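You operate a simulated robot arm through the tools that you are given. There is no shell and no other tool. Be economical: measure what you need, move in short steps, check, and stop when the job is done.

You run a simulated robot arm. Do the job below in one go: nothing can be reset, and whatever is moved stays where it is left.

## Task
Stand both red bundles in the collars and twist them open.
Fine: the large red bundle goes in the blue collar, the small one in the yellow.

It is judged by the outcome, as a careful person would: the job done as asked, and still so three seconds after it is handed in. It fails if anything else is knocked over, pushed out of place, dropped, spilled or broken.

## Robot
A 6-joint arm with a two-finger parallel gripper, fixed in place. Base frame: the origin is at the foot of the arm, x ahead of it, y to its left, z up; the work surface is at about z = 840. Units: mm, degrees, N and s.
With the tool pointing down near the work surface it reaches from about 260 to 680 mm from the base axis. Its first joint turns from -66.0 to 66.0 degrees. Payload 2.9 kg.
The TCP is the grasp point between the finger pads, 30 mm short of the fingertips. In the tool frame z runs along the fingers and y along their closing line. Largest opening 110 mm; finger width 20, thickness 10; the body of the gripper, 48 by 112 mm, starts 55 mm behind the TCP.
Orientation is that of the tool frame in the base frame, as a unit quaternion [w, x, y, z]. With the fingers straight down and closing along the base's y, the tool's x points along the base's -x, its y along +y and its z along -z.

## Interface
- The arm moves only by the tool drive_tool. Its argument "series" is a list of rows, each a list of 7 numbers: the shift along the base's x, y, z in units of 25 mm (1.0 is 25 mm), then the turn, a rotation vector about the base's x, y, z in units of 6 degrees (1.0 is 6 degrees), then the gripper command, from -1 (fully open) to 1 (shut), values between in proportion. In form: [[x, y, z, ax, ay, az, grip], ...]. A call has 1 to 8 rows; each row shifts and turns the commanded pose from where the row before left it. A call with a number of a shift or a turn outside -1 to 1 is refused whole. Each row takes 0.2 s and may step no farther than 50 mm and 8.6 degrees from the row before; otherwise, or with a gripper value out of range, the whole call is refused. Where a pose cannot be reached the arm comes as near as it can. A force on the tool above 70 N (or 10 N above the force at the start of the call, whichever is more), or a blocked arm, ends the call early, and 0.2 s more pass. Each finger travels about 108 mm/s and halts on what it meets, pressing with about 41 N; the grip force reading is that of the motor and also rises with nothing between the fingers. The clock runs only during rows and for 0.2 s after the last one: add rows that do not move to give the fingers time. The reply holds the time, the measured pose of the TCP, the force on the tool along the base axes, the opening and the grip force, in the units named above and with some noise, with the torque about the TCP (base axes, N m) and any sound that the robot's microphone picked up, and new pictures: "show" is both (left out), scene, wrist or none.
- Cameras (640 x 400 px; columns grow to the right, rows downward): "scene" is fixed at [84.4, 434.2, 1402.7]; the picture's right is [-0.71, -0.71, 0.00], its down [-0.28, 0.28, -0.92] and it looks along [0.65, -0.65, -0.40] (base axes); focal length 280 px, centre (320, 200). "wrist" rides on the gripper at [72, 17, -103] in the tool frame; the picture's right is [-0.23, 0.97, 0.00], its down [-0.76, -0.18, -0.62] and it looks along [-0.61, -0.14, 0.78] (tool axes); focal length 222 px, centre (320, 200). There is no depth. A picture from a camera that has moved, and an enlarged one, comes with that camera's place and axes in the base frame and with its lens.
- zoom(camera, box): a new picture of the part [left, top, right, bottom] of that camera's present view, enlarged. No time passes.
- close_job(): hands the job in; it is judged then, once.

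Go step by step. Nothing tells you positions but the pictures and the camera data: compare them with the known pose of the tool, close in by small moves and look again before you grip or let go. The budget is 120 turns and 200 pictures, counting those below and the enlarged ones. Unless the task says otherwise, let go and move clear before handing in, and close with one line.

The tools are called as name(argument=value, ...) on one line, values as JSON. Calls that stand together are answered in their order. drive_tool: Moves the arm, as the interface text tells. Its arguments: {"type":"object","properties":{"series":{"type":"array","items":{"type":"array","items":{"type":"number"}}},"show":{"type":"string","enum":["both","scene","wrist","none"]}},"required":["series"]} The other tools are called the same way: zoom (camera, box) takes an enlarged picture of a part of a camera's view; close_job () hands the job in.

At the start:

```text
time: 0.0
tcp_pos: [316.9, -5.6, 1331.4]
ee_rot: [0.002, 0.0, 1.0, 0.0]
contact_force: [-1.1, -0.7, 0.4]
moment: [0.0, 0.01, -0.03]
width: 110.1
finger_force: 0.1
```

scene: 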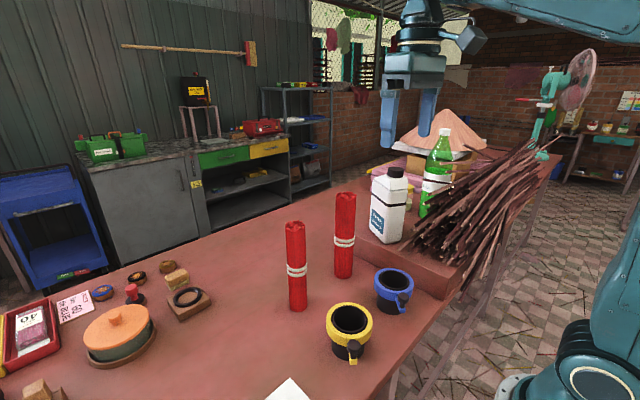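
wrist: 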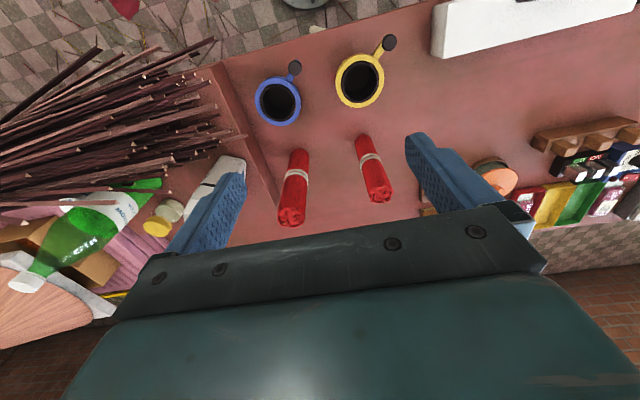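

I see two red tied bundles standing on the table and two collars, blue and yellow, each with a side handle. I'll zoom in to understand sizes and details.

zoom(camera="scene", box=[260, 170, 440, 370])

zoom(camera="wrist", box=[230, 20, 430, 240])

```text
2.00 times, centred on (350, 270) of scene
camera zoom: at [84.4, 434.2, 1402.7], right [-0.71, -0.71, 0.0], down [-0.28, 0.28, -0.92], along [0.65, -0.65, -0.4], focal length 560 px, centre (260, 60)
```

zoom: 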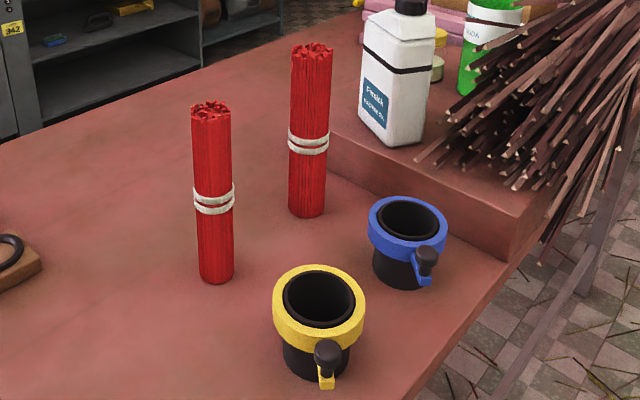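

```text
1.82 times, centred on (330, 130) of wrist
camera zoom: at [244.6, 11.4, 1434.1], right [0.23, 0.97, 0.0], down [0.76, -0.18, 0.63], along [0.61, -0.14, -0.78], focal length 404 px, centre (302, 327)
```

zoom: 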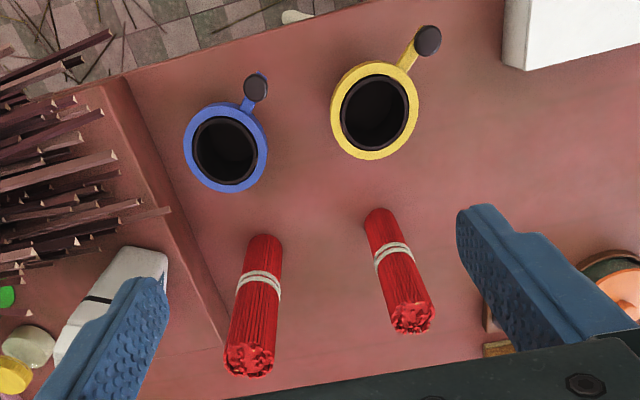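

The far bundle (about [548,-127], top about z 1095) is the larger; the near one is at about [547,55]. The collars sit at about [357,71] yellow and [359,-110] blue, rims about z 922. I'll go over toward the large one first and refine.

drive_tool(series=[[1, -0.6, 0, 0, 0, 0, -1], [1, -0.6, 0, 0, 0, 0, -1], [1, -0.6, 0, 0, 0, 0, -1], [1, -0.6, 0, 0, 0, 0, -1], [1, -0.6, -0.5, 0, 0, 0, -1], [1, -0.6, -0.5, 0, 0, 0, -1], [1, -0.6, -0.5, 0, 0, 0, -1], [1, -0.6, -0.5, 0, 0, 0, -1]])

```text
time: 1.8
tcp_pos: [516.7, -122.7, 1284.4]
ee_rot: [0.015, 0.004, 1.0, -0.002]
contact_force: [14.1, -3.7, -19.6]
moment: [-0.04, 0.22, -0.1]
width: 110.1
finger_force: 0.0
stopped in row 8: the force on the tool passed its limit at 103 N (the readings are from after the stop); the commanded pose is now the measured one
camera wrist: at [441.5, -106.1, 1384.9], right [0.23, 0.97, 0.0], down [0.74, -0.18, 0.65], along [0.63, -0.15, -0.76], focal length 222 px, centre (320, 200)
```

scene: 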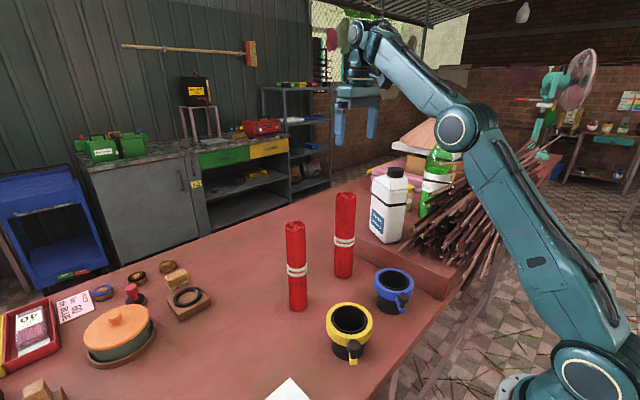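
wrist: 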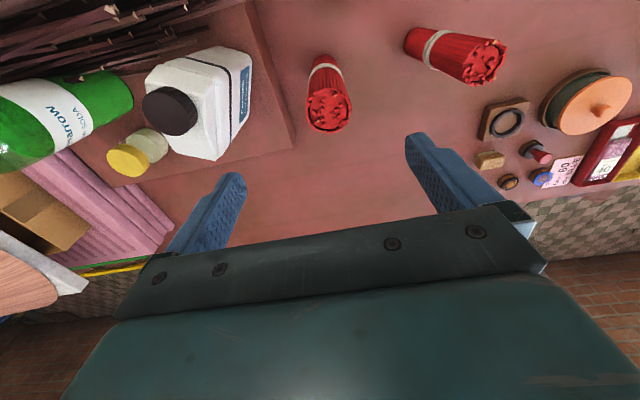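

The arm stopped on force with nothing near the gripper, probably a reach limit at this height. I'll go down gently, which should relax it; the bundle top is at about [540,-117].

drive_tool(series=[[0, 0, -0.5, 0, 0, 0, -1], [0, 0, -0.5, 0, 0, 0, -1], [0, 0, -0.8, 0, 0, 0, -1], [0, 0, -0.8, 0, 0, 0, -1], [0, 0, 0, 0, 0, 0, -1]])

```text
time: 3.0
tcp_pos: [517.0, -124.0, 1218.3]
ee_rot: [0.012, 0.004, 1.0, -0.003]
contact_force: [-0.4, -0.1, -0.3]
moment: [0.01, 0.01, -0.05]
width: 109.9
finger_force: 0.0
camera wrist: at [441.2, -106.8, 1319.4], right [0.23, 0.97, 0.0], down [0.74, -0.18, 0.64], along [0.63, -0.15, -0.77], focal length 222 px, centre (320, 200)
```

scene: 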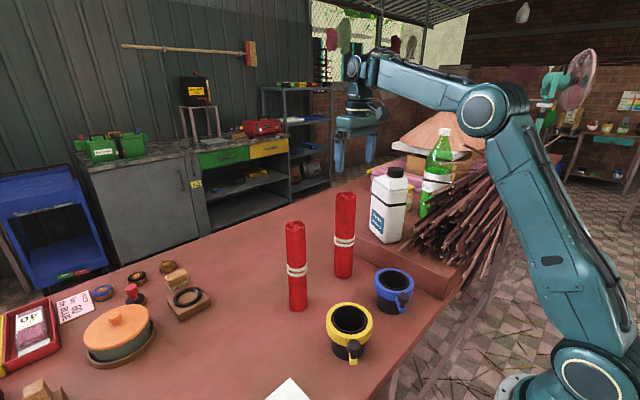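
wrist: 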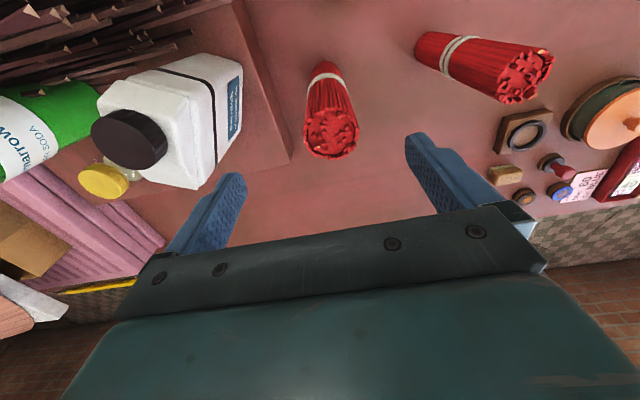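

Force is gone. The large bundle is at about [540,-121] with its top at about z 1107. I'll centre over it and come down to just above the top.

drive_tool(series=[[0.9, 0.1, 0, 0, 0, 0, -1], [0, 0, -1, 0, 0, 0, -1], [0, 0, -1, 0, 0, 0, -1], [0, 0, -1, 0, 0, 0, -1], [0, 0, 0, 0, 0, 0, -1]])

zoom(camera="scene", box=[270, 100, 430, 200])

```text
time: 4.2
tcp_pos: [539.5, -123.3, 1141.0]
ee_rot: [0.012, 0.004, 1.0, -0.003]
contact_force: [1.1, -0.7, -1.5]
moment: [0.01, -0.02, 0.02]
width: 109.8
finger_force: 0.0
camera wrist: at [464.5, -105.0, 1243.9], right [0.23, 0.97, 0.0], down [0.74, -0.18, 0.64], along [0.62, -0.15, -0.77], focal length 222 px, centre (320, 200)
```

scene: 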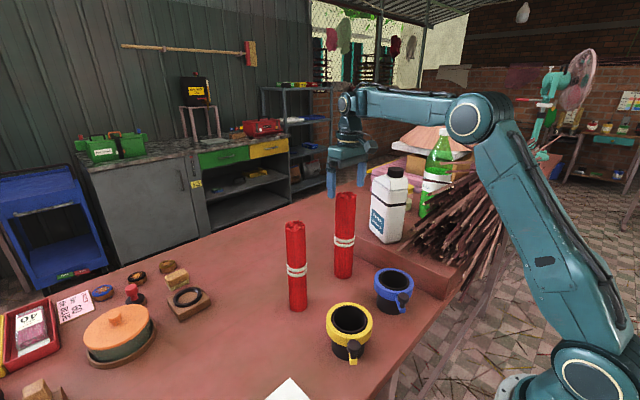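
wrist: 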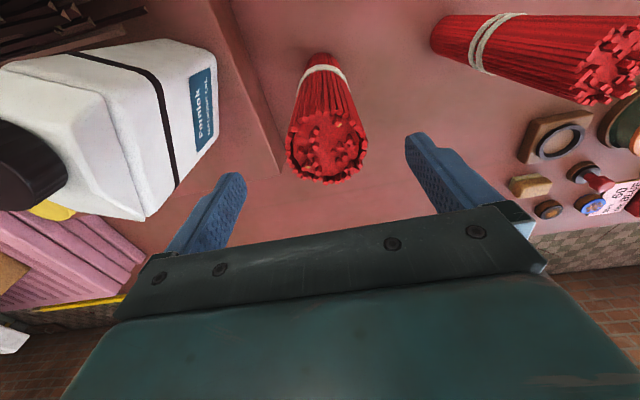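

```text
4.00 times, centred on (350, 150) of scene
camera zoom: at [84.4, 434.2, 1402.7], right [-0.71, -0.71, 0.0], down [-0.28, 0.28, -0.92], along [0.65, -0.65, -0.4], focal length 1119 px, centre (200, 400)
```

zoom: 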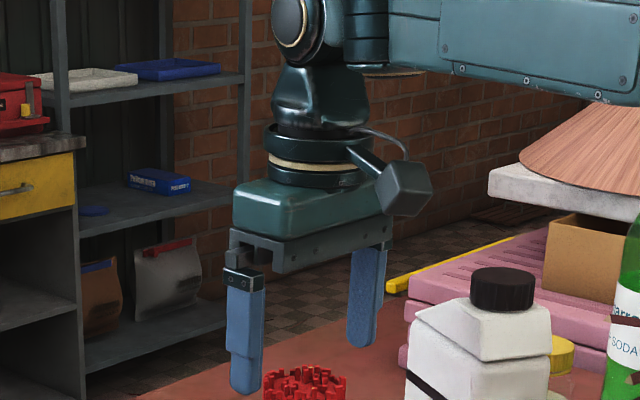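

The rim looks about 10 mm closer in x and 7 mm toward +y than the TCP. I'll adjust, drop partway so the fingers straddle the top, and check.

drive_tool(series=[[-0.4, 0.28, 0, 0, 0, 0, -1], [0, 0, -0.8, 0, 0, 0, -1], [0, 0, 0, 0, 0, 0, -1]])

zoom(camera="scene", box=[290, 130, 410, 220])

```text
time: 5.0
tcp_pos: [528.4, -114.2, 1121.0]
ee_rot: [0.012, 0.004, 1.0, -0.002]
contact_force: [0.0, -0.4, 0.7]
moment: [0.01, 0.0, 0.02]
width: 110.0
finger_force: 0.1
camera wrist: at [453.5, -96.8, 1222.1], right [0.23, 0.97, 0.0], down [0.74, -0.18, 0.64], along [0.63, -0.15, -0.77], focal length 222 px, centre (320, 200)
```

scene: 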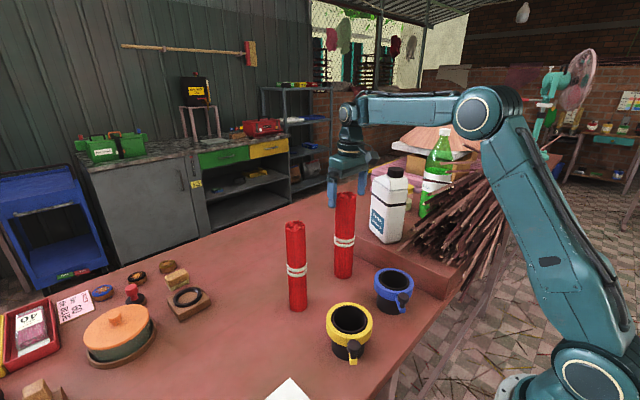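
wrist: 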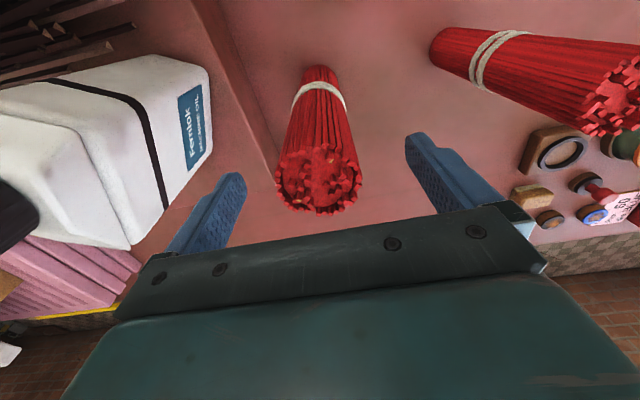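

```text
4.44 times, centred on (350, 175) of scene
camera zoom: at [84.4, 434.2, 1402.7], right [-0.71, -0.71, 0.0], down [-0.28, 0.28, -0.92], along [0.65, -0.65, -0.4], focal length 1244 px, centre (187, 311)
```

zoom: 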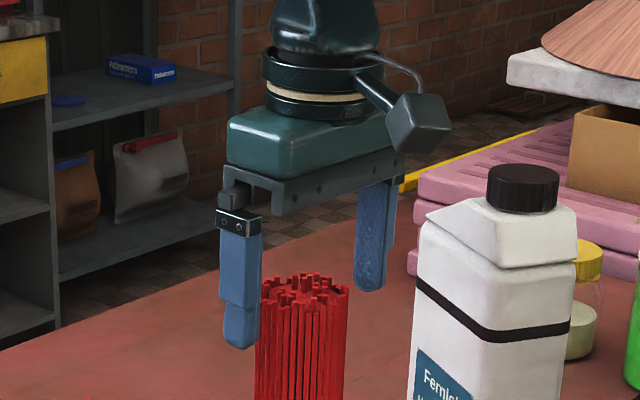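

The fingers straddle the bundle well, top at about z 1108. I'll descend 48 mm and close.

drive_tool(series=[[0.1, 0, -0.6, 0, 0, 0, -1], [0, 0, -0.66, 0, 0, 0, -1], [0, 0, -0.66, 0, 0, 0, -1], [0, 0, 0, 0, 0, 0, -1]])

zoom(camera="scene", box=[290, 150, 410, 240])

```text
time: 6.0
tcp_pos: [530.4, -113.4, 1074.0]
ee_rot: [0.012, 0.004, 1.0, -0.003]
contact_force: [0.3, -0.2, -0.1]
moment: [0.01, -0.03, -0.02]
width: 109.8
finger_force: 0.0
camera wrist: at [455.8, -96.3, 1175.0], right [0.23, 0.97, 0.0], down [0.74, -0.18, 0.64], along [0.63, -0.15, -0.77], focal length 222 px, centre (320, 200)
```

scene: 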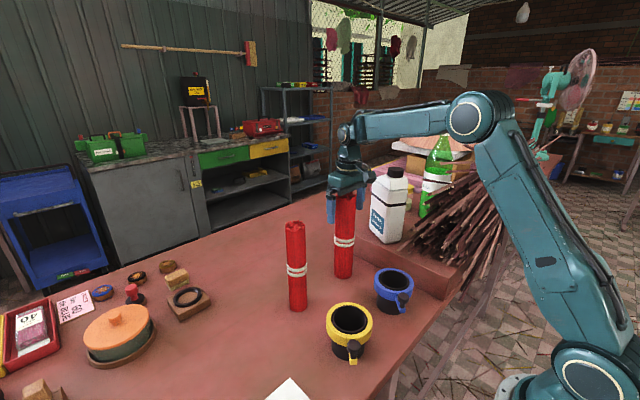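
wrist: 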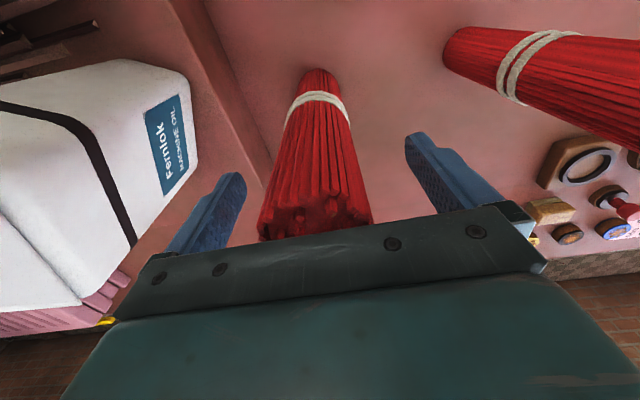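

```text
4.44 times, centred on (350, 195) of scene
camera zoom: at [84.4, 434.2, 1402.7], right [-0.71, -0.71, 0.0], down [-0.28, 0.28, -0.92], along [0.65, -0.65, -0.4], focal length 1244 px, centre (187, 222)
```

zoom: 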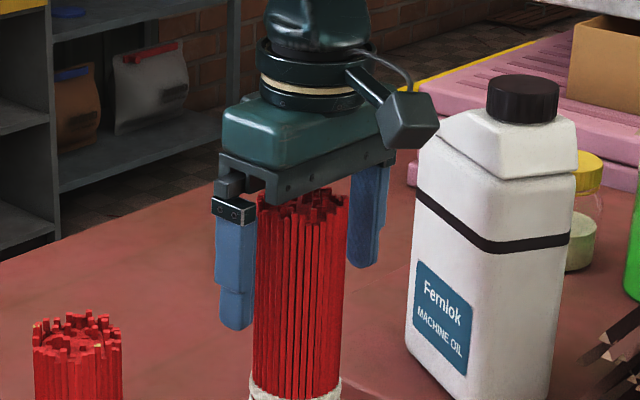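

Centred, with a slim clearance under the palm. Closing the fingers now.

drive_tool(series=[[0, 0, 0, 0, 0, 0, 0], [0, 0, 0, 0, 0, 0, 0.6], [0, 0, 0, 0, 0, 0, 1], [0, 0, 0, 0, 0, 0, 1], [0, 0, 0, 0, 0, 0, 1]])

zoom(camera="scene", box=[270, 160, 430, 310])

```text
time: 7.2
tcp_pos: [530.5, -113.8, 1074.2]
ee_rot: [0.013, 0.004, 1.0, -0.003]
contact_force: [-0.9, -0.3, -0.9]
moment: [-0.08, 0.03, 0.03]
width: 57.6
finger_force: 40.7
camera wrist: at [455.8, -96.3, 1175.2], right [0.23, 0.97, 0.0], down [0.75, -0.18, 0.64], along [0.62, -0.15, -0.77], focal length 222 px, centre (320, 200)
```

scene: 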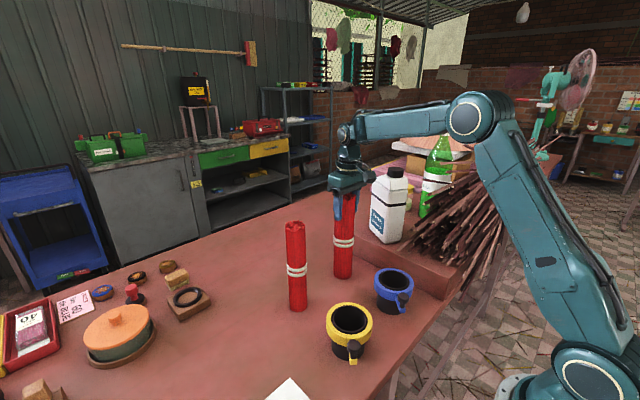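
wrist: 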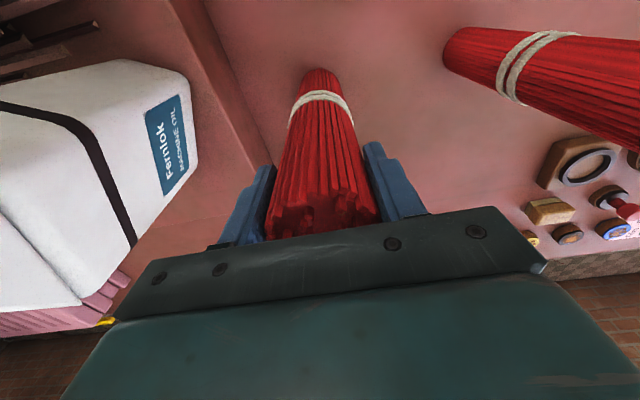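

```text
2.67 times, centred on (350, 235) of scene
camera zoom: at [84.4, 434.2, 1402.7], right [-0.71, -0.71, 0.0], down [-0.28, 0.28, -0.92], along [0.65, -0.65, -0.4], focal length 746 px, centre (240, 107)
```

zoom: 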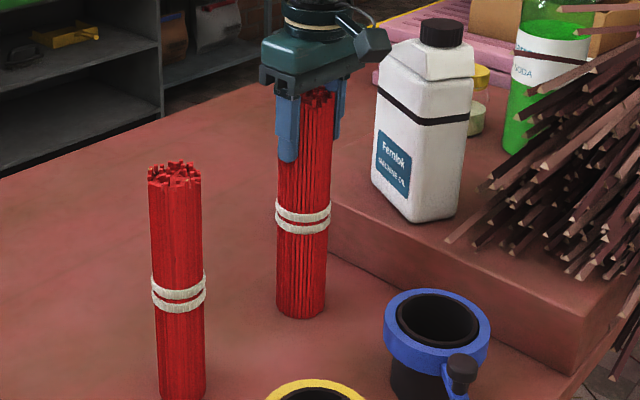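

Held at 57.6 mm. Lifting 120 mm straight up.

drive_tool(series=[[0, 0, 0.4, 0, 0, 0, 1], [0, 0, 0.8, 0, 0, 0, 1], [0, 0, 0.8, 0, 0, 0, 1], [0, 0, 0.8, 0, 0, 0, 1], [0, 0, 0.8, 0, 0, 0, 1], [0, 0, 0.8, 0, 0, 0, 1], [0, 0, 0.5, 0, 0, 0, 1], [0, 0, 0, 0, 0, 0, 1]])

```text
time: 9.0
tcp_pos: [531.0, -114.6, 1198.6]
ee_rot: [0.012, 0.003, 1.0, -0.003]
contact_force: [-0.1, 0.5, -2.7]
moment: [-0.03, 0.04, 0.0]
width: 57.6
finger_force: 41.1
camera wrist: at [456.1, -96.7, 1299.8], right [0.23, 0.97, 0.0], down [0.75, -0.18, 0.64], along [0.62, -0.15, -0.77], focal length 222 px, centre (320, 200)
```

scene: 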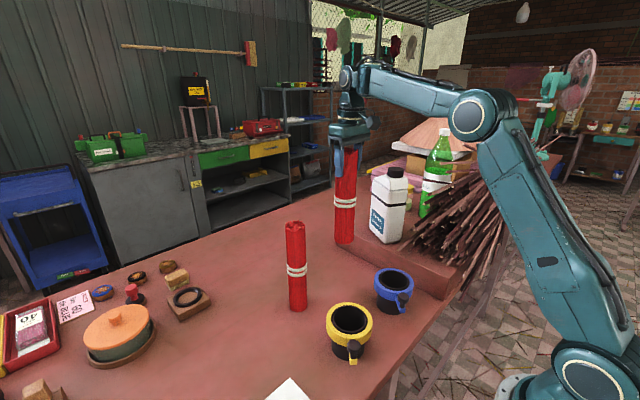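
wrist: 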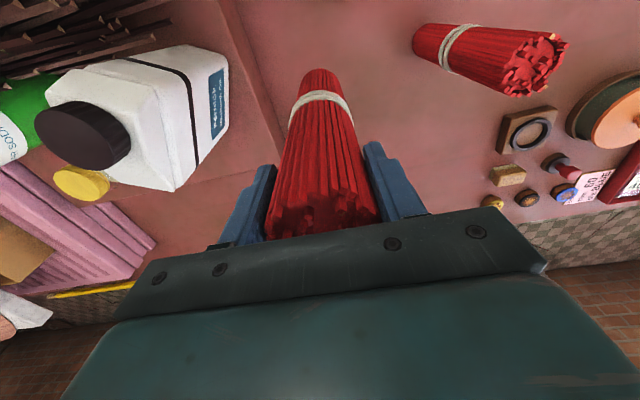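

The large bundle hangs straight. Moving back toward the blue collar at about [359,-110].

drive_tool(series=[[-0.6, 0, 0, 0, 0, 0, 1], [-1, 0, 0, 0, 0, 0, 1], [-1, 0, 0, 0, 0, 0, 1], [-1, 0, 0, 0, 0, 0, 1], [-1, 0, 0, 0, 0, 0, 1], [-1, 0.1, 0, 0, 0, 0, 1], [-0.8, 0.1, 0, 0, 0, 0, 1], [-0.4, 0, 0, 0, 0, 0, 1]])

zoom(camera="scene", box=[340, 200, 460, 320])

```text
time: 10.8
tcp_pos: [362.9, -108.9, 1197.2]
ee_rot: [0.013, 0.004, 1.0, -0.003]
contact_force: [-0.3, 0.7, -3.0]
moment: [-0.01, -0.03, -0.03]
width: 57.3
finger_force: 41.0
camera wrist: at [287.5, -90.6, 1297.5], right [0.23, 0.97, 0.0], down [0.74, -0.18, 0.64], along [0.62, -0.15, -0.77], focal length 222 px, centre (320, 200)
```

scene: 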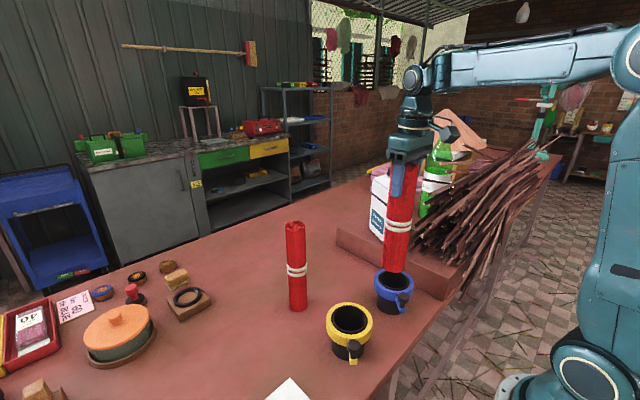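
wrist: 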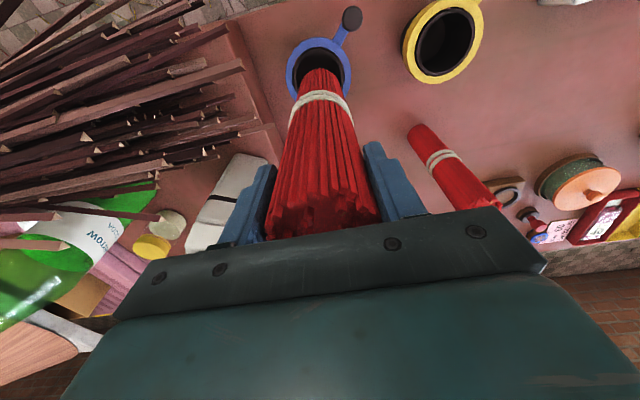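

```text
3.33 times, centred on (400, 260) of scene
camera zoom: at [84.4, 434.2, 1402.7], right [-0.71, -0.71, 0.0], down [-0.28, 0.28, -0.92], along [0.65, -0.65, -0.4], focal length 933 px, centre (53, 0)
```

zoom: 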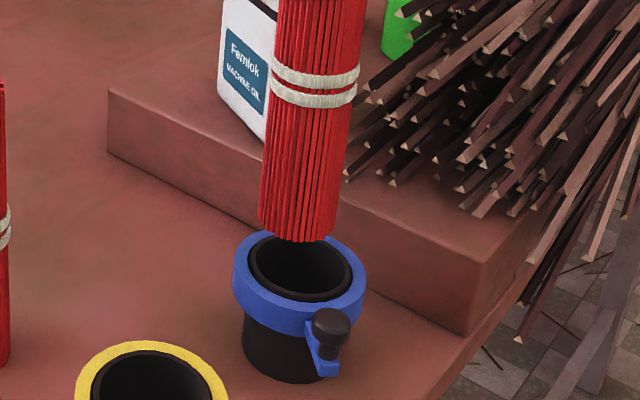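

The bundle is nearly over the blue collar but looks offset. Zooming from the wrist to measure the collar's centre.

zoom(camera="wrist", box=[260, 0, 380, 120])

```text
3.33 times, centred on (320, 60) of wrist
camera zoom: at [287.5, -90.6, 1297.5], right [0.23, 0.97, 0.0], down [0.74, -0.18, 0.64], along [0.62, -0.15, -0.77], focal length 740 px, centre (320, 667)
```

zoom: 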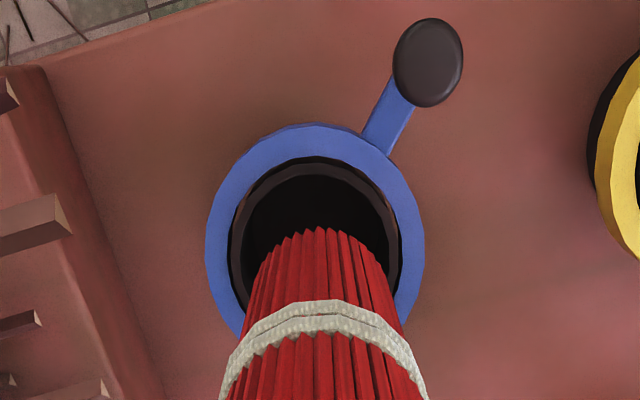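

The collar seems about 9 mm further to -x. I'll shift and lower so the bundle's foot is just above the rim, then compare again.

drive_tool(series=[[-0.36, 0, -0.4, 0, 0, 0, 1], [0, 0, -0.6, 0, 0, 0, 1], [0, 0, 0, 0, 0, 0, 1]], show="none")

zoom(camera="scene", box=[350, 230, 440, 320])

zoom(camera="wrist", box=[270, 20, 370, 120])

```text
time: 11.6
tcp_pos: [351.5, -109.6, 1171.2]
ee_rot: [0.013, 0.004, 1.0, -0.003]
contact_force: [-0.8, -0.3, -2.5]
moment: [-0.01, 0.02, 0.02]
width: 57.6
finger_force: 40.7
```

```text
4.44 times, centred on (395, 275) of scene
camera zoom: at [84.4, 434.2, 1402.7], right [-0.71, -0.71, 0.0], down [-0.28, 0.28, -0.92], along [0.65, -0.65, -0.4], focal length 1244 px, centre (-13, -133)
```

zoom: 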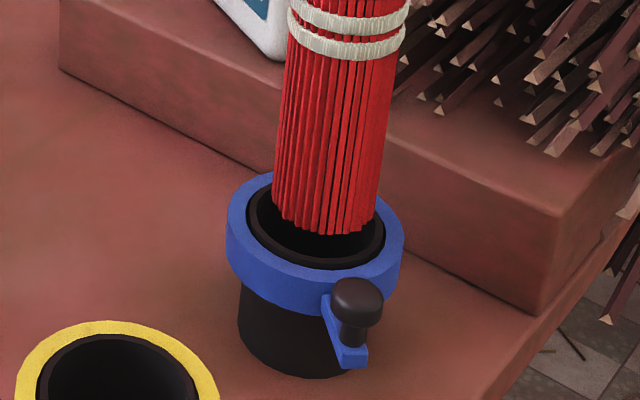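

```text
4.00 times, centred on (320, 70) of wrist
camera zoom: at [276.8, -91.5, 1272.3], right [0.23, 0.97, 0.0], down [0.74, -0.18, 0.64], along [0.63, -0.15, -0.77], focal length 888 px, centre (320, 720)
```

zoom: 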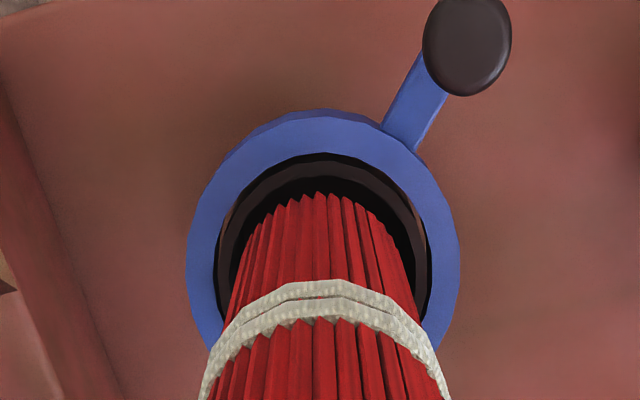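

Comparing both views, the foot wants about +4 mm x, +1 mm y. I'll apply that, lower to rim level and check again.

drive_tool(series=[[0.17, 0.05, 0, 0, 0, 0, 1], [0, 0, -0.36, 0, 0, 0, 1], [0, 0, 0, 0, 0, 0, 1]], show="none")

zoom(camera="scene", box=[350, 230, 440, 320])

zoom(camera="wrist", box=[270, 20, 370, 120])

```text
time: 12.4
tcp_pos: [355.3, -107.0, 1162.5]
ee_rot: [0.012, 0.003, 1.0, -0.003]
contact_force: [-0.7, 0.4, -2.9]
moment: [0.01, 0.02, 0.0]
width: 57.2
finger_force: 41.0
```

```text
4.44 times, centred on (395, 275) of scene
camera zoom: at [84.4, 434.2, 1402.7], right [-0.71, -0.71, 0.0], down [-0.28, 0.28, -0.92], along [0.65, -0.65, -0.4], focal length 1244 px, centre (-13, -133)
```

zoom: 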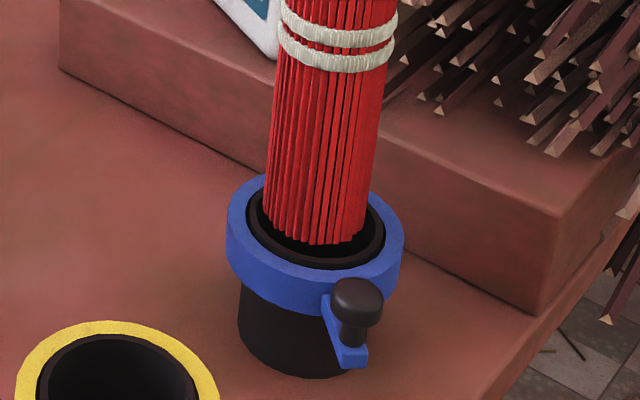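

```text
4.00 times, centred on (320, 70) of wrist
camera zoom: at [281.2, -90.2, 1263.7], right [0.23, 0.97, 0.0], down [0.74, -0.18, 0.64], along [0.62, -0.15, -0.77], focal length 888 px, centre (320, 720)
```

zoom: 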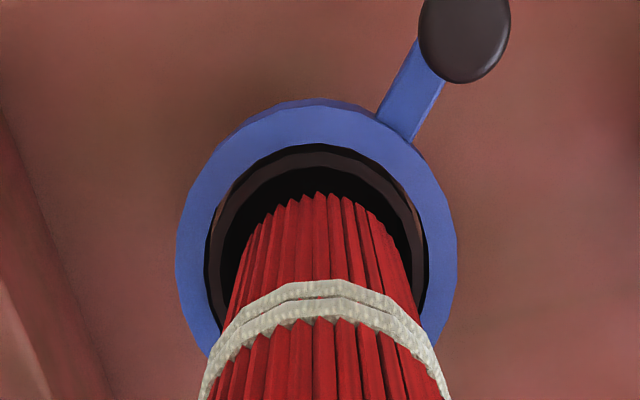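

Scene lateral alignment is good; the wrist suggests about 2 mm toward -y. Small tweak and a small lowering with force check.

drive_tool(series=[[-0.04, -0.06, 0, 0, 0, 0, 1], [0, 0, -0.24, 0, 0, 0, 1], [0, 0, -0.24, 0, 0, 0, 1], [0, 0, 0, 0, 0, 0, 1]], show="none")

zoom(camera="scene", box=[350, 230, 440, 320])

zoom(camera="wrist", box=[270, 20, 370, 120])

```text
time: 13.4
tcp_pos: [355.5, -110.4, 1151.5]
ee_rot: [0.012, 0.004, 1.0, -0.003]
contact_force: [-0.5, 0.1, -3.4]
moment: [-0.01, 0.05, 0.02]
width: 57.2
finger_force: 41.5
```

```text
4.44 times, centred on (395, 275) of scene
camera zoom: at [84.4, 434.2, 1402.7], right [-0.71, -0.71, 0.0], down [-0.28, 0.28, -0.92], along [0.65, -0.65, -0.4], focal length 1244 px, centre (-13, -133)
```

zoom: 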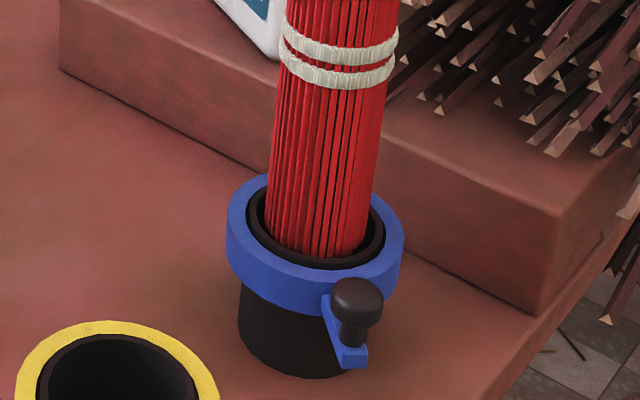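

```text
4.00 times, centred on (320, 70) of wrist
camera zoom: at [280.3, -92.1, 1252.6], right [0.23, 0.97, 0.0], down [0.74, -0.18, 0.64], along [0.62, -0.15, -0.77], focal length 888 px, centre (320, 720)
```

zoom: 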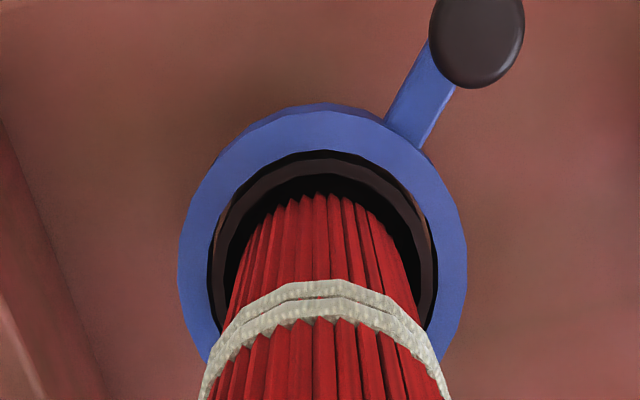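

Both views show the foot inside the bore. Lowering further in small steps while watching force.

drive_tool(series=[[0, 0, -0.24, 0, 0, 0, 1], [0, 0, -0.24, 0, 0, 0, 1], [0, 0, -0.24, 0, 0, 0, 1], [0, 0, 0, 0, 0, 0, 1]], show="none")

zoom(camera="scene", box=[350, 230, 440, 320])

zoom(camera="wrist", box=[270, 20, 370, 120])

```text
time: 14.4
tcp_pos: [355.5, -110.1, 1133.3]
ee_rot: [0.012, 0.003, 1.0, -0.003]
contact_force: [0.5, 0.5, -2.9]
moment: [0.0, -0.02, 0.0]
width: 57.4
finger_force: 41.3
```

```text
4.44 times, centred on (395, 275) of scene
camera zoom: at [84.4, 434.2, 1402.7], right [-0.71, -0.71, 0.0], down [-0.28, 0.28, -0.92], along [0.65, -0.65, -0.4], focal length 1244 px, centre (-13, -133)
```

zoom: 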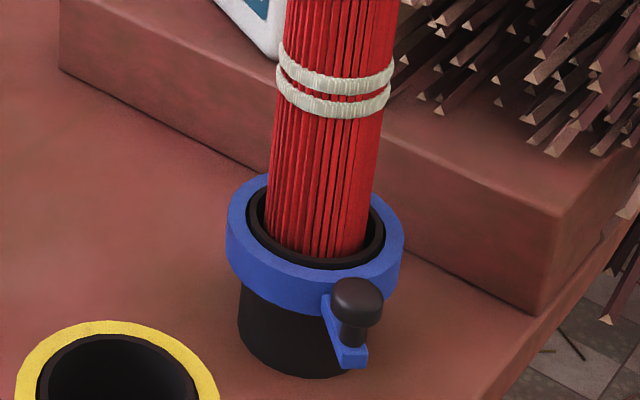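

```text
4.00 times, centred on (320, 70) of wrist
camera zoom: at [280.6, -93.0, 1233.7], right [0.23, 0.97, 0.0], down [0.74, -0.18, 0.64], along [0.62, -0.15, -0.77], focal length 888 px, centre (320, 720)
```

zoom: 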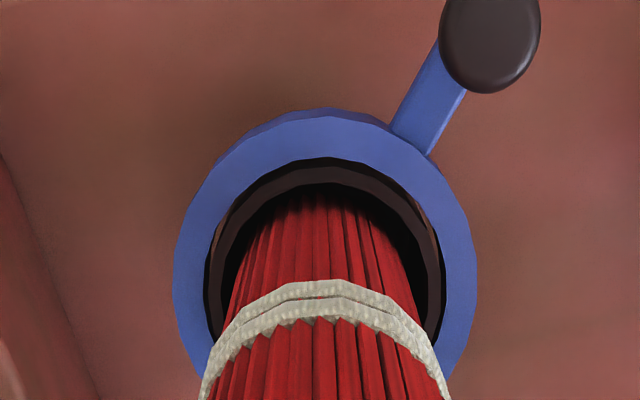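

It is inside with no contact force. Small recentring and continue down, 40 mm more.

drive_tool(series=[[0.05, 0.03, -0.24, 0, 0, 0, 1], [0, 0, -0.24, 0, 0, 0, 1], [0, 0, -0.24, 0, 0, 0, 1], [0, 0, -0.24, 0, 0, 0, 1], [0, 0, -0.24, 0, 0, 0, 1], [0, 0, -0.24, 0, 0, 0, 1], [0, 0, -0.2, 0, 0, 0, 1], [0, 0, 0, 0, 0, 0, 1]], show="none")

zoom(camera="scene", box=[330, 160, 450, 320])

```text
time: 16.2
tcp_pos: [359.1, -109.8, 1091.0]
ee_rot: [0.012, 0.004, 1.0, -0.002]
contact_force: [0.2, 0.7, -2.7]
moment: [0.02, -0.01, 0.01]
width: 57.5
finger_force: 41.0
```

```text
2.50 times, centred on (390, 240) of scene
camera zoom: at [84.4, 434.2, 1402.7], right [-0.71, -0.71, 0.0], down [-0.28, 0.28, -0.92], along [0.65, -0.65, -0.4], focal length 700 px, centre (145, 100)
```

zoom: 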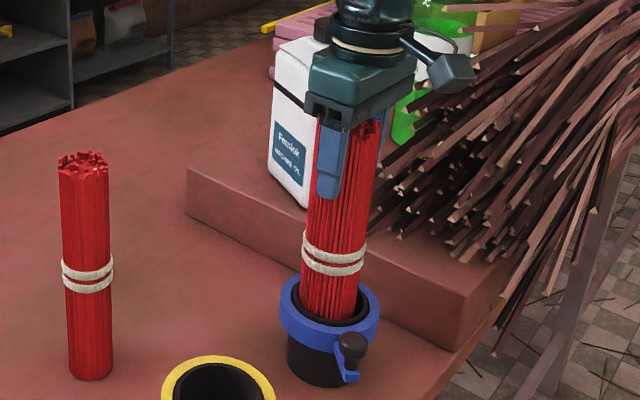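

Nicely seated so far. Lowering gently until the foot touches the floor.

drive_tool(series=[[0, 0, -0.12, 0, 0, 0, 1], [0, 0, -0.12, 0, 0, 0, 1], [0, 0, -0.12, 0, 0, 0, 1], [0, 0, 0, 0, 0, 0, 1]], show="none")

```text
time: 17.2
tcp_pos: [356.8, -108.0, 1083.8]
ee_rot: [0.012, 0.003, 1.0, -0.003]
contact_force: [0.3, -0.1, -2.8]
moment: [0.03, 0.0, 0.0]
width: 57.6
finger_force: 41.7
```

drive_tool(series=[[0, 0, -0.12, 0, 0, 0, 1], [0, 0, -0.12, 0, 0, 0, 1], [0, 0, 0, 0, 0, 0, 1]], show="none")

```text
time: 18.0
tcp_pos: [356.0, -108.4, 1078.8]
ee_rot: [0.012, 0.003, 1.0, -0.003]
contact_force: [-2.4, 1.6, 6.9]
moment: [0.62, 0.32, 0.04]
width: 57.5
finger_force: 40.8
```

The foot touched down (about 10 N). I'll ease off and begin twisting about the vertical, watching the torque and the sticks.

drive_tool(series=[[0, 0, 0.03, 0, 0, 0, 1], [0, 0, 0, 0, 0, 0.7, 1], [0, 0, 0, 0, 0, 0.7, 1], [0, 0, 0, 0, 0, 0.7, 1], [0, 0, 0, 0, 0, 0, 1]])

zoom(camera="scene", box=[330, 160, 450, 320])

```text
time: 19.2
tcp_pos: [357.3, -107.9, 1079.1]
ee_rot: [0.012, -0.107, 0.994, -0.001]
contact_force: [0.8, -0.6, -1.1]
moment: [-0.06, -0.22, -0.02]
width: 57.6
finger_force: 40.8
camera wrist: at [280.2, -107.4, 1179.7], right [0.02, 1.0, 0.0], down [0.77, -0.01, 0.64], along [0.64, -0.01, -0.77], focal length 222 px, centre (320, 200)
```

scene: 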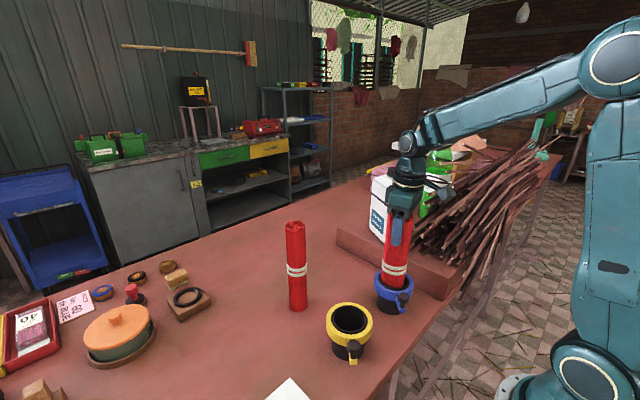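
wrist: 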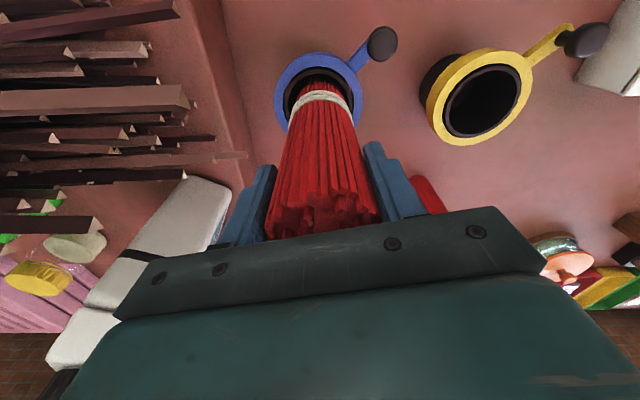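

```text
2.50 times, centred on (390, 240) of scene
camera zoom: at [84.4, 434.2, 1402.7], right [-0.71, -0.71, 0.0], down [-0.28, 0.28, -0.92], along [0.65, -0.65, -0.4], focal length 700 px, centre (145, 100)
```

zoom: 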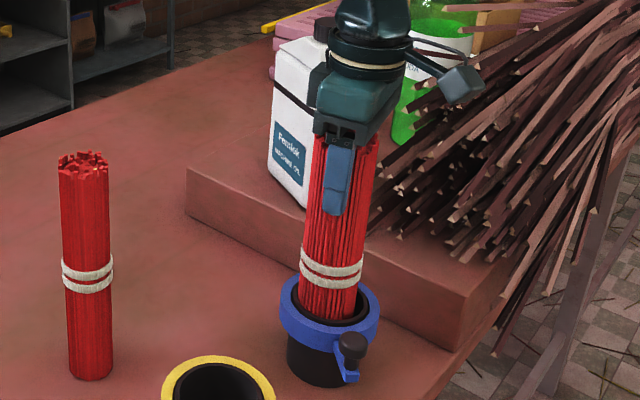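

The whole bundle just turned freely with almost no torque, so the foot isn't being held. I'll press down about 10 N and twist further to see if the foot bites.

drive_tool(series=[[0, 0, -0.1, 0, 0, 0, 1], [0, 0, -0.04, 0, 0, 0, 1], [0, 0, 0, 0, 0, 0.7, 1], [0, 0, 0, 0, 0, 0.7, 1], [0, 0, 0, 0, 0, 0.7, 1], [0, 0, 0, 0, 0, 0, 1]])

zoom(camera="scene", box=[330, 160, 450, 320])

```text
time: 20.6
tcp_pos: [358.5, -109.4, 1076.5]
ee_rot: [0.014, -0.216, 0.976, -0.001]
contact_force: [2.0, 3.8, 36.9]
moment: [1.18, 0.12, -0.24]
width: 57.5
finger_force: 41.3
camera wrist: at [281.7, -124.9, 1176.8], right [-0.2, 0.98, 0.0], down [0.75, 0.16, 0.65], along [0.63, 0.13, -0.76], focal length 222 px, centre (320, 200)
```

scene: 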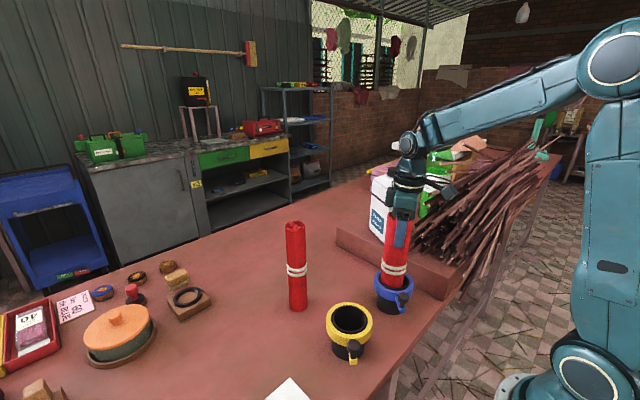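
wrist: 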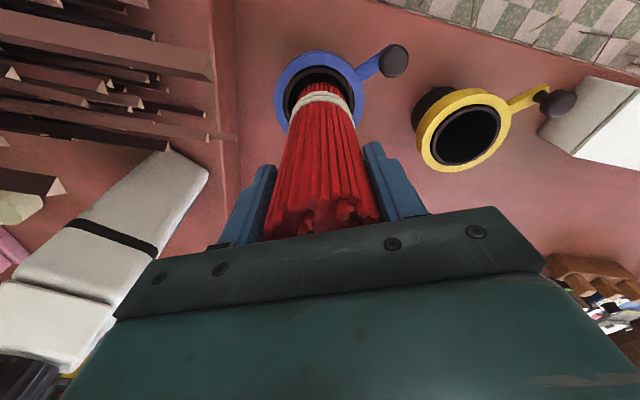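

```text
2.50 times, centred on (390, 240) of scene
camera zoom: at [84.1, 434.4, 1402.7], right [-0.71, -0.71, 0.0], down [-0.28, 0.28, -0.92], along [0.65, -0.65, -0.4], focal length 700 px, centre (145, 100)
```

zoom: 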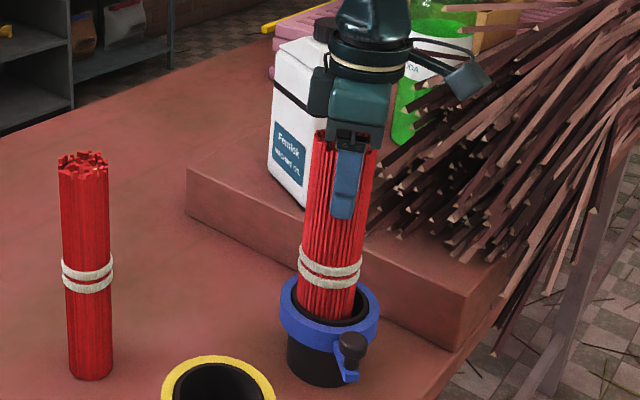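

Even at 37 N press it slips in the collar, so the knob lever presumably clamps the foot. I'll ease the pressure and inspect the lever closely.

drive_tool(series=[[0, 0, 0.12, 0, 0, 0, 1], [0, 0, 0, 0, 0, 0, 1]], show="none")

zoom(camera="scene", box=[365, 260, 425, 320])

zoom(camera="wrist", box=[260, 20, 420, 130])

zoom(camera="scene", box=[315, 295, 385, 370])

```text
time: 21.2
tcp_pos: [354.2, -108.1, 1075.4]
ee_rot: [0.009, -0.215, 0.977, 0.002]
contact_force: [0.3, -0.2, -3.2]
moment: [-0.01, 0.01, 0.0]
width: 57.7
finger_force: 41.0
```

```text
6.67 times, centred on (395, 290) of scene
camera zoom: at [84.4, 434.2, 1402.7], right [-0.71, -0.71, 0.0], down [-0.28, 0.28, -0.92], along [0.65, -0.65, -0.4], focal length 1866 px, centre (-180, -400)
```

zoom: 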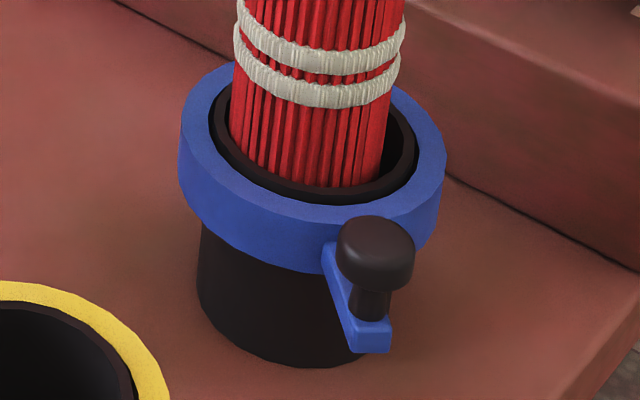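

```text
3.64 times, centred on (340, 75) of wrist
camera zoom: at [280.9, -124.5, 1177.7], right [-0.2, 0.98, 0.0], down [0.76, 0.15, 0.64], along [0.62, 0.13, -0.77], focal length 808 px, centre (247, 654)
```

zoom: 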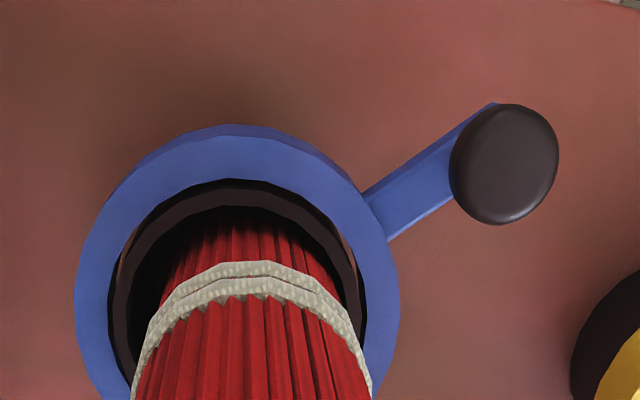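

```text
5.33 times, centred on (350, 332) of scene
camera zoom: at [84.4, 434.2, 1402.7], right [-0.71, -0.71, 0.0], down [-0.28, 0.28, -0.92], along [0.65, -0.65, -0.4], focal length 1492 px, centre (160, -507)
```

zoom: 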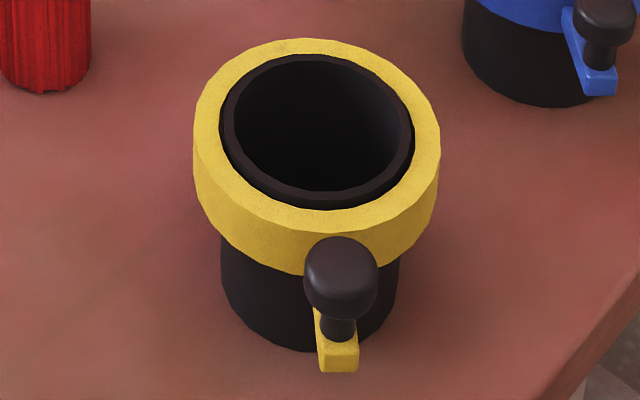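

The coloured ring is a separate part on a black sleeve, with a radial arm and knob: likely a clamp that grips the foot when swung. I'll set the bundle down, release it, and go to the knob.

drive_tool(series=[[0, 0, -0.06, 0, 0, 0, 1], [0, 0, -0.06, 0, 0, 0, 1], [0, 0, 0, 0, 0, 0, 1]], show="none")

```text
time: 22.0
tcp_pos: [355.4, -108.4, 1076.0]
ee_rot: [0.012, -0.214, 0.977, 0.0]
contact_force: [-3.2, 1.3, 14.6]
moment: [0.52, 1.19, 0.03]
width: 57.3
finger_force: 40.9
```

Seated with about 15 N. Opening and rising clear.

drive_tool(series=[[0, 0, 0.04, 0, 0, 0, 0.2], [0, 0, 0, 0, 0, 0, -0.4], [0, 0, 0, 0, 0, 0, -1], [0, 0, 0, 0, 0, 0, -1], [0, 0, 0, 0, 0, 0, -1]])

zoom(camera="scene", box=[330, 160, 450, 320])

```text
time: 23.2
tcp_pos: [356.6, -109.2, 1075.2]
ee_rot: [0.012, -0.215, 0.977, 0.001]
contact_force: [-0.1, 0.6, 0.1]
moment: [0.0, -0.02, -0.04]
width: 109.9
finger_force: 0.1
camera wrist: at [281.3, -124.4, 1177.5], right [-0.2, 0.98, 0.0], down [0.75, 0.15, 0.64], along [0.63, 0.13, -0.77], focal length 222 px, centre (320, 200)
```

scene: 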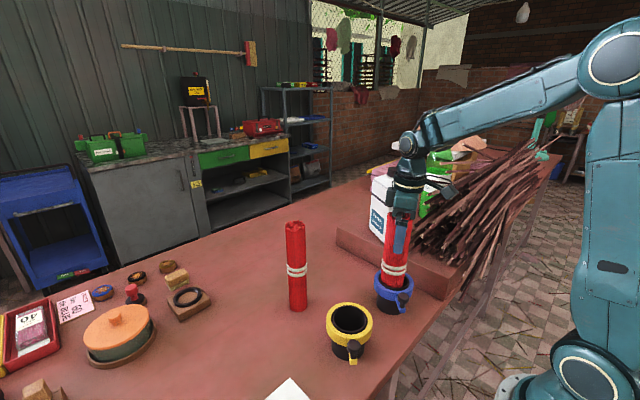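
wrist: 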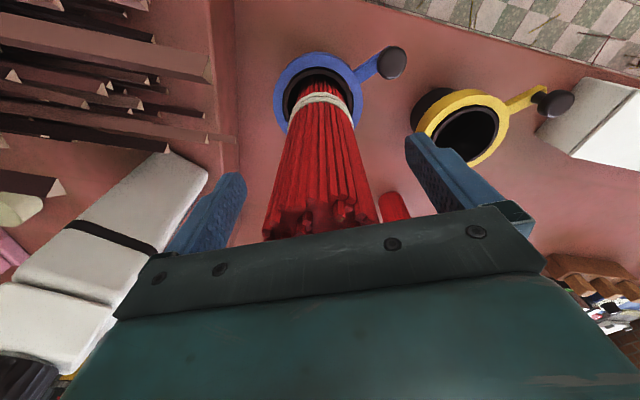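

```text
2.50 times, centred on (390, 240) of scene
camera zoom: at [84.4, 434.2, 1402.7], right [-0.71, -0.71, 0.0], down [-0.28, 0.28, -0.92], along [0.65, -0.65, -0.4], focal length 700 px, centre (145, 100)
```

zoom: 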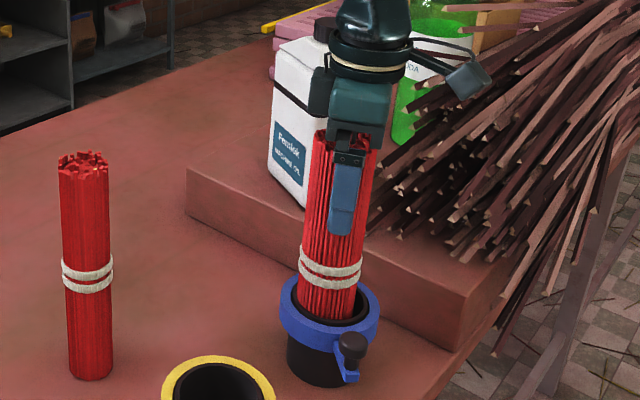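

The bundle stands by itself in the blue collar. The knob top is at about [301,-51,945], radius about 79 mm from the collar centre. I'll rise, then turn the gripper so it closes tangentially with the camera side outward.

drive_tool(series=[[0, 0, 0.6, 0, 0, 0, -1], [0, 0, 0.9, 0, 0, 0, -1], [0, 0, 0.9, 0, 0, 0, -1], [0, 0, 0.9, 0, 0, 0, -1], [0, 0, 0.9, 0, 0, -0.5, -1], [0, 0, 0, 0, 0, -1, -1], [-0.3, 0.3, 0, 0, 0, -1, -1], [-0.4, 0.4, 0, 0, 0, -1, -1]], show="none")

drive_tool(series=[[-0.4, 0.4, 0, 0, 0, -1, -1], [-0.4, 0.4, 0, 0, 0, -1, -1], [-0.4, 0.4, 0, 0, 0, -1, -1], [-0.3, 0.3, 0, 0, 0, -1, -1], [0, 0, -0.5, 0, 0, -1, -1], [0, 0, -0.5, 0, 0, -1, -1], [0, 0, 0, 0, 0, -1, -1], [0, 0, 0, 0, 0, -0.7, -1]])

```text
time: 25.0
tcp_pos: [337.5, -90.9, 1182.9]
ee_rot: [0.013, -0.032, 0.999, -0.002]
contact_force: [0.0, -0.3, 0.4]
moment: [0.01, 0.02, -0.01]
width: 110.0
finger_force: 0.1
```

```text
time: 26.8
tcp_pos: [301.6, -53.8, 1157.4]
ee_rot: [0.011, 0.363, 0.932, -0.006]
contact_force: [-0.8, 0.2, -0.2]
moment: [0.02, 0.03, 0.02]
width: 110.0
finger_force: 0.0
camera wrist: at [258.2, 9.0, 1257.6], right [0.83, 0.56, 0.0], down [0.43, -0.63, 0.64], along [0.36, -0.53, -0.77], focal length 222 px, centre (320, 200)
```

scene: 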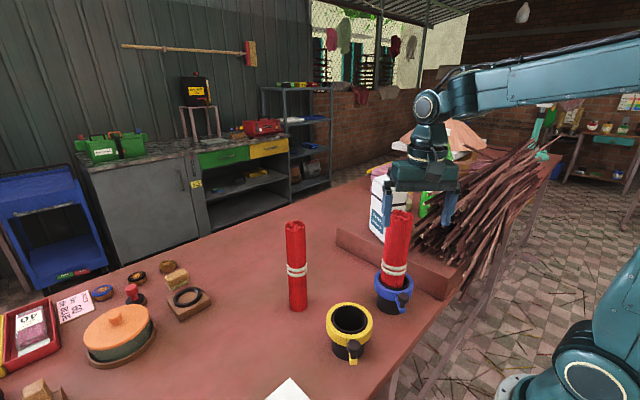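
wrist: 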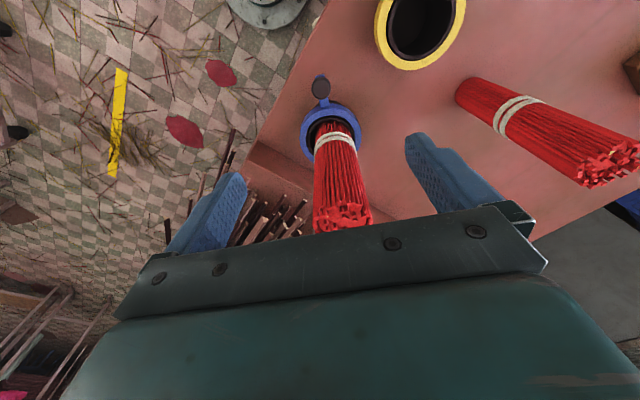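

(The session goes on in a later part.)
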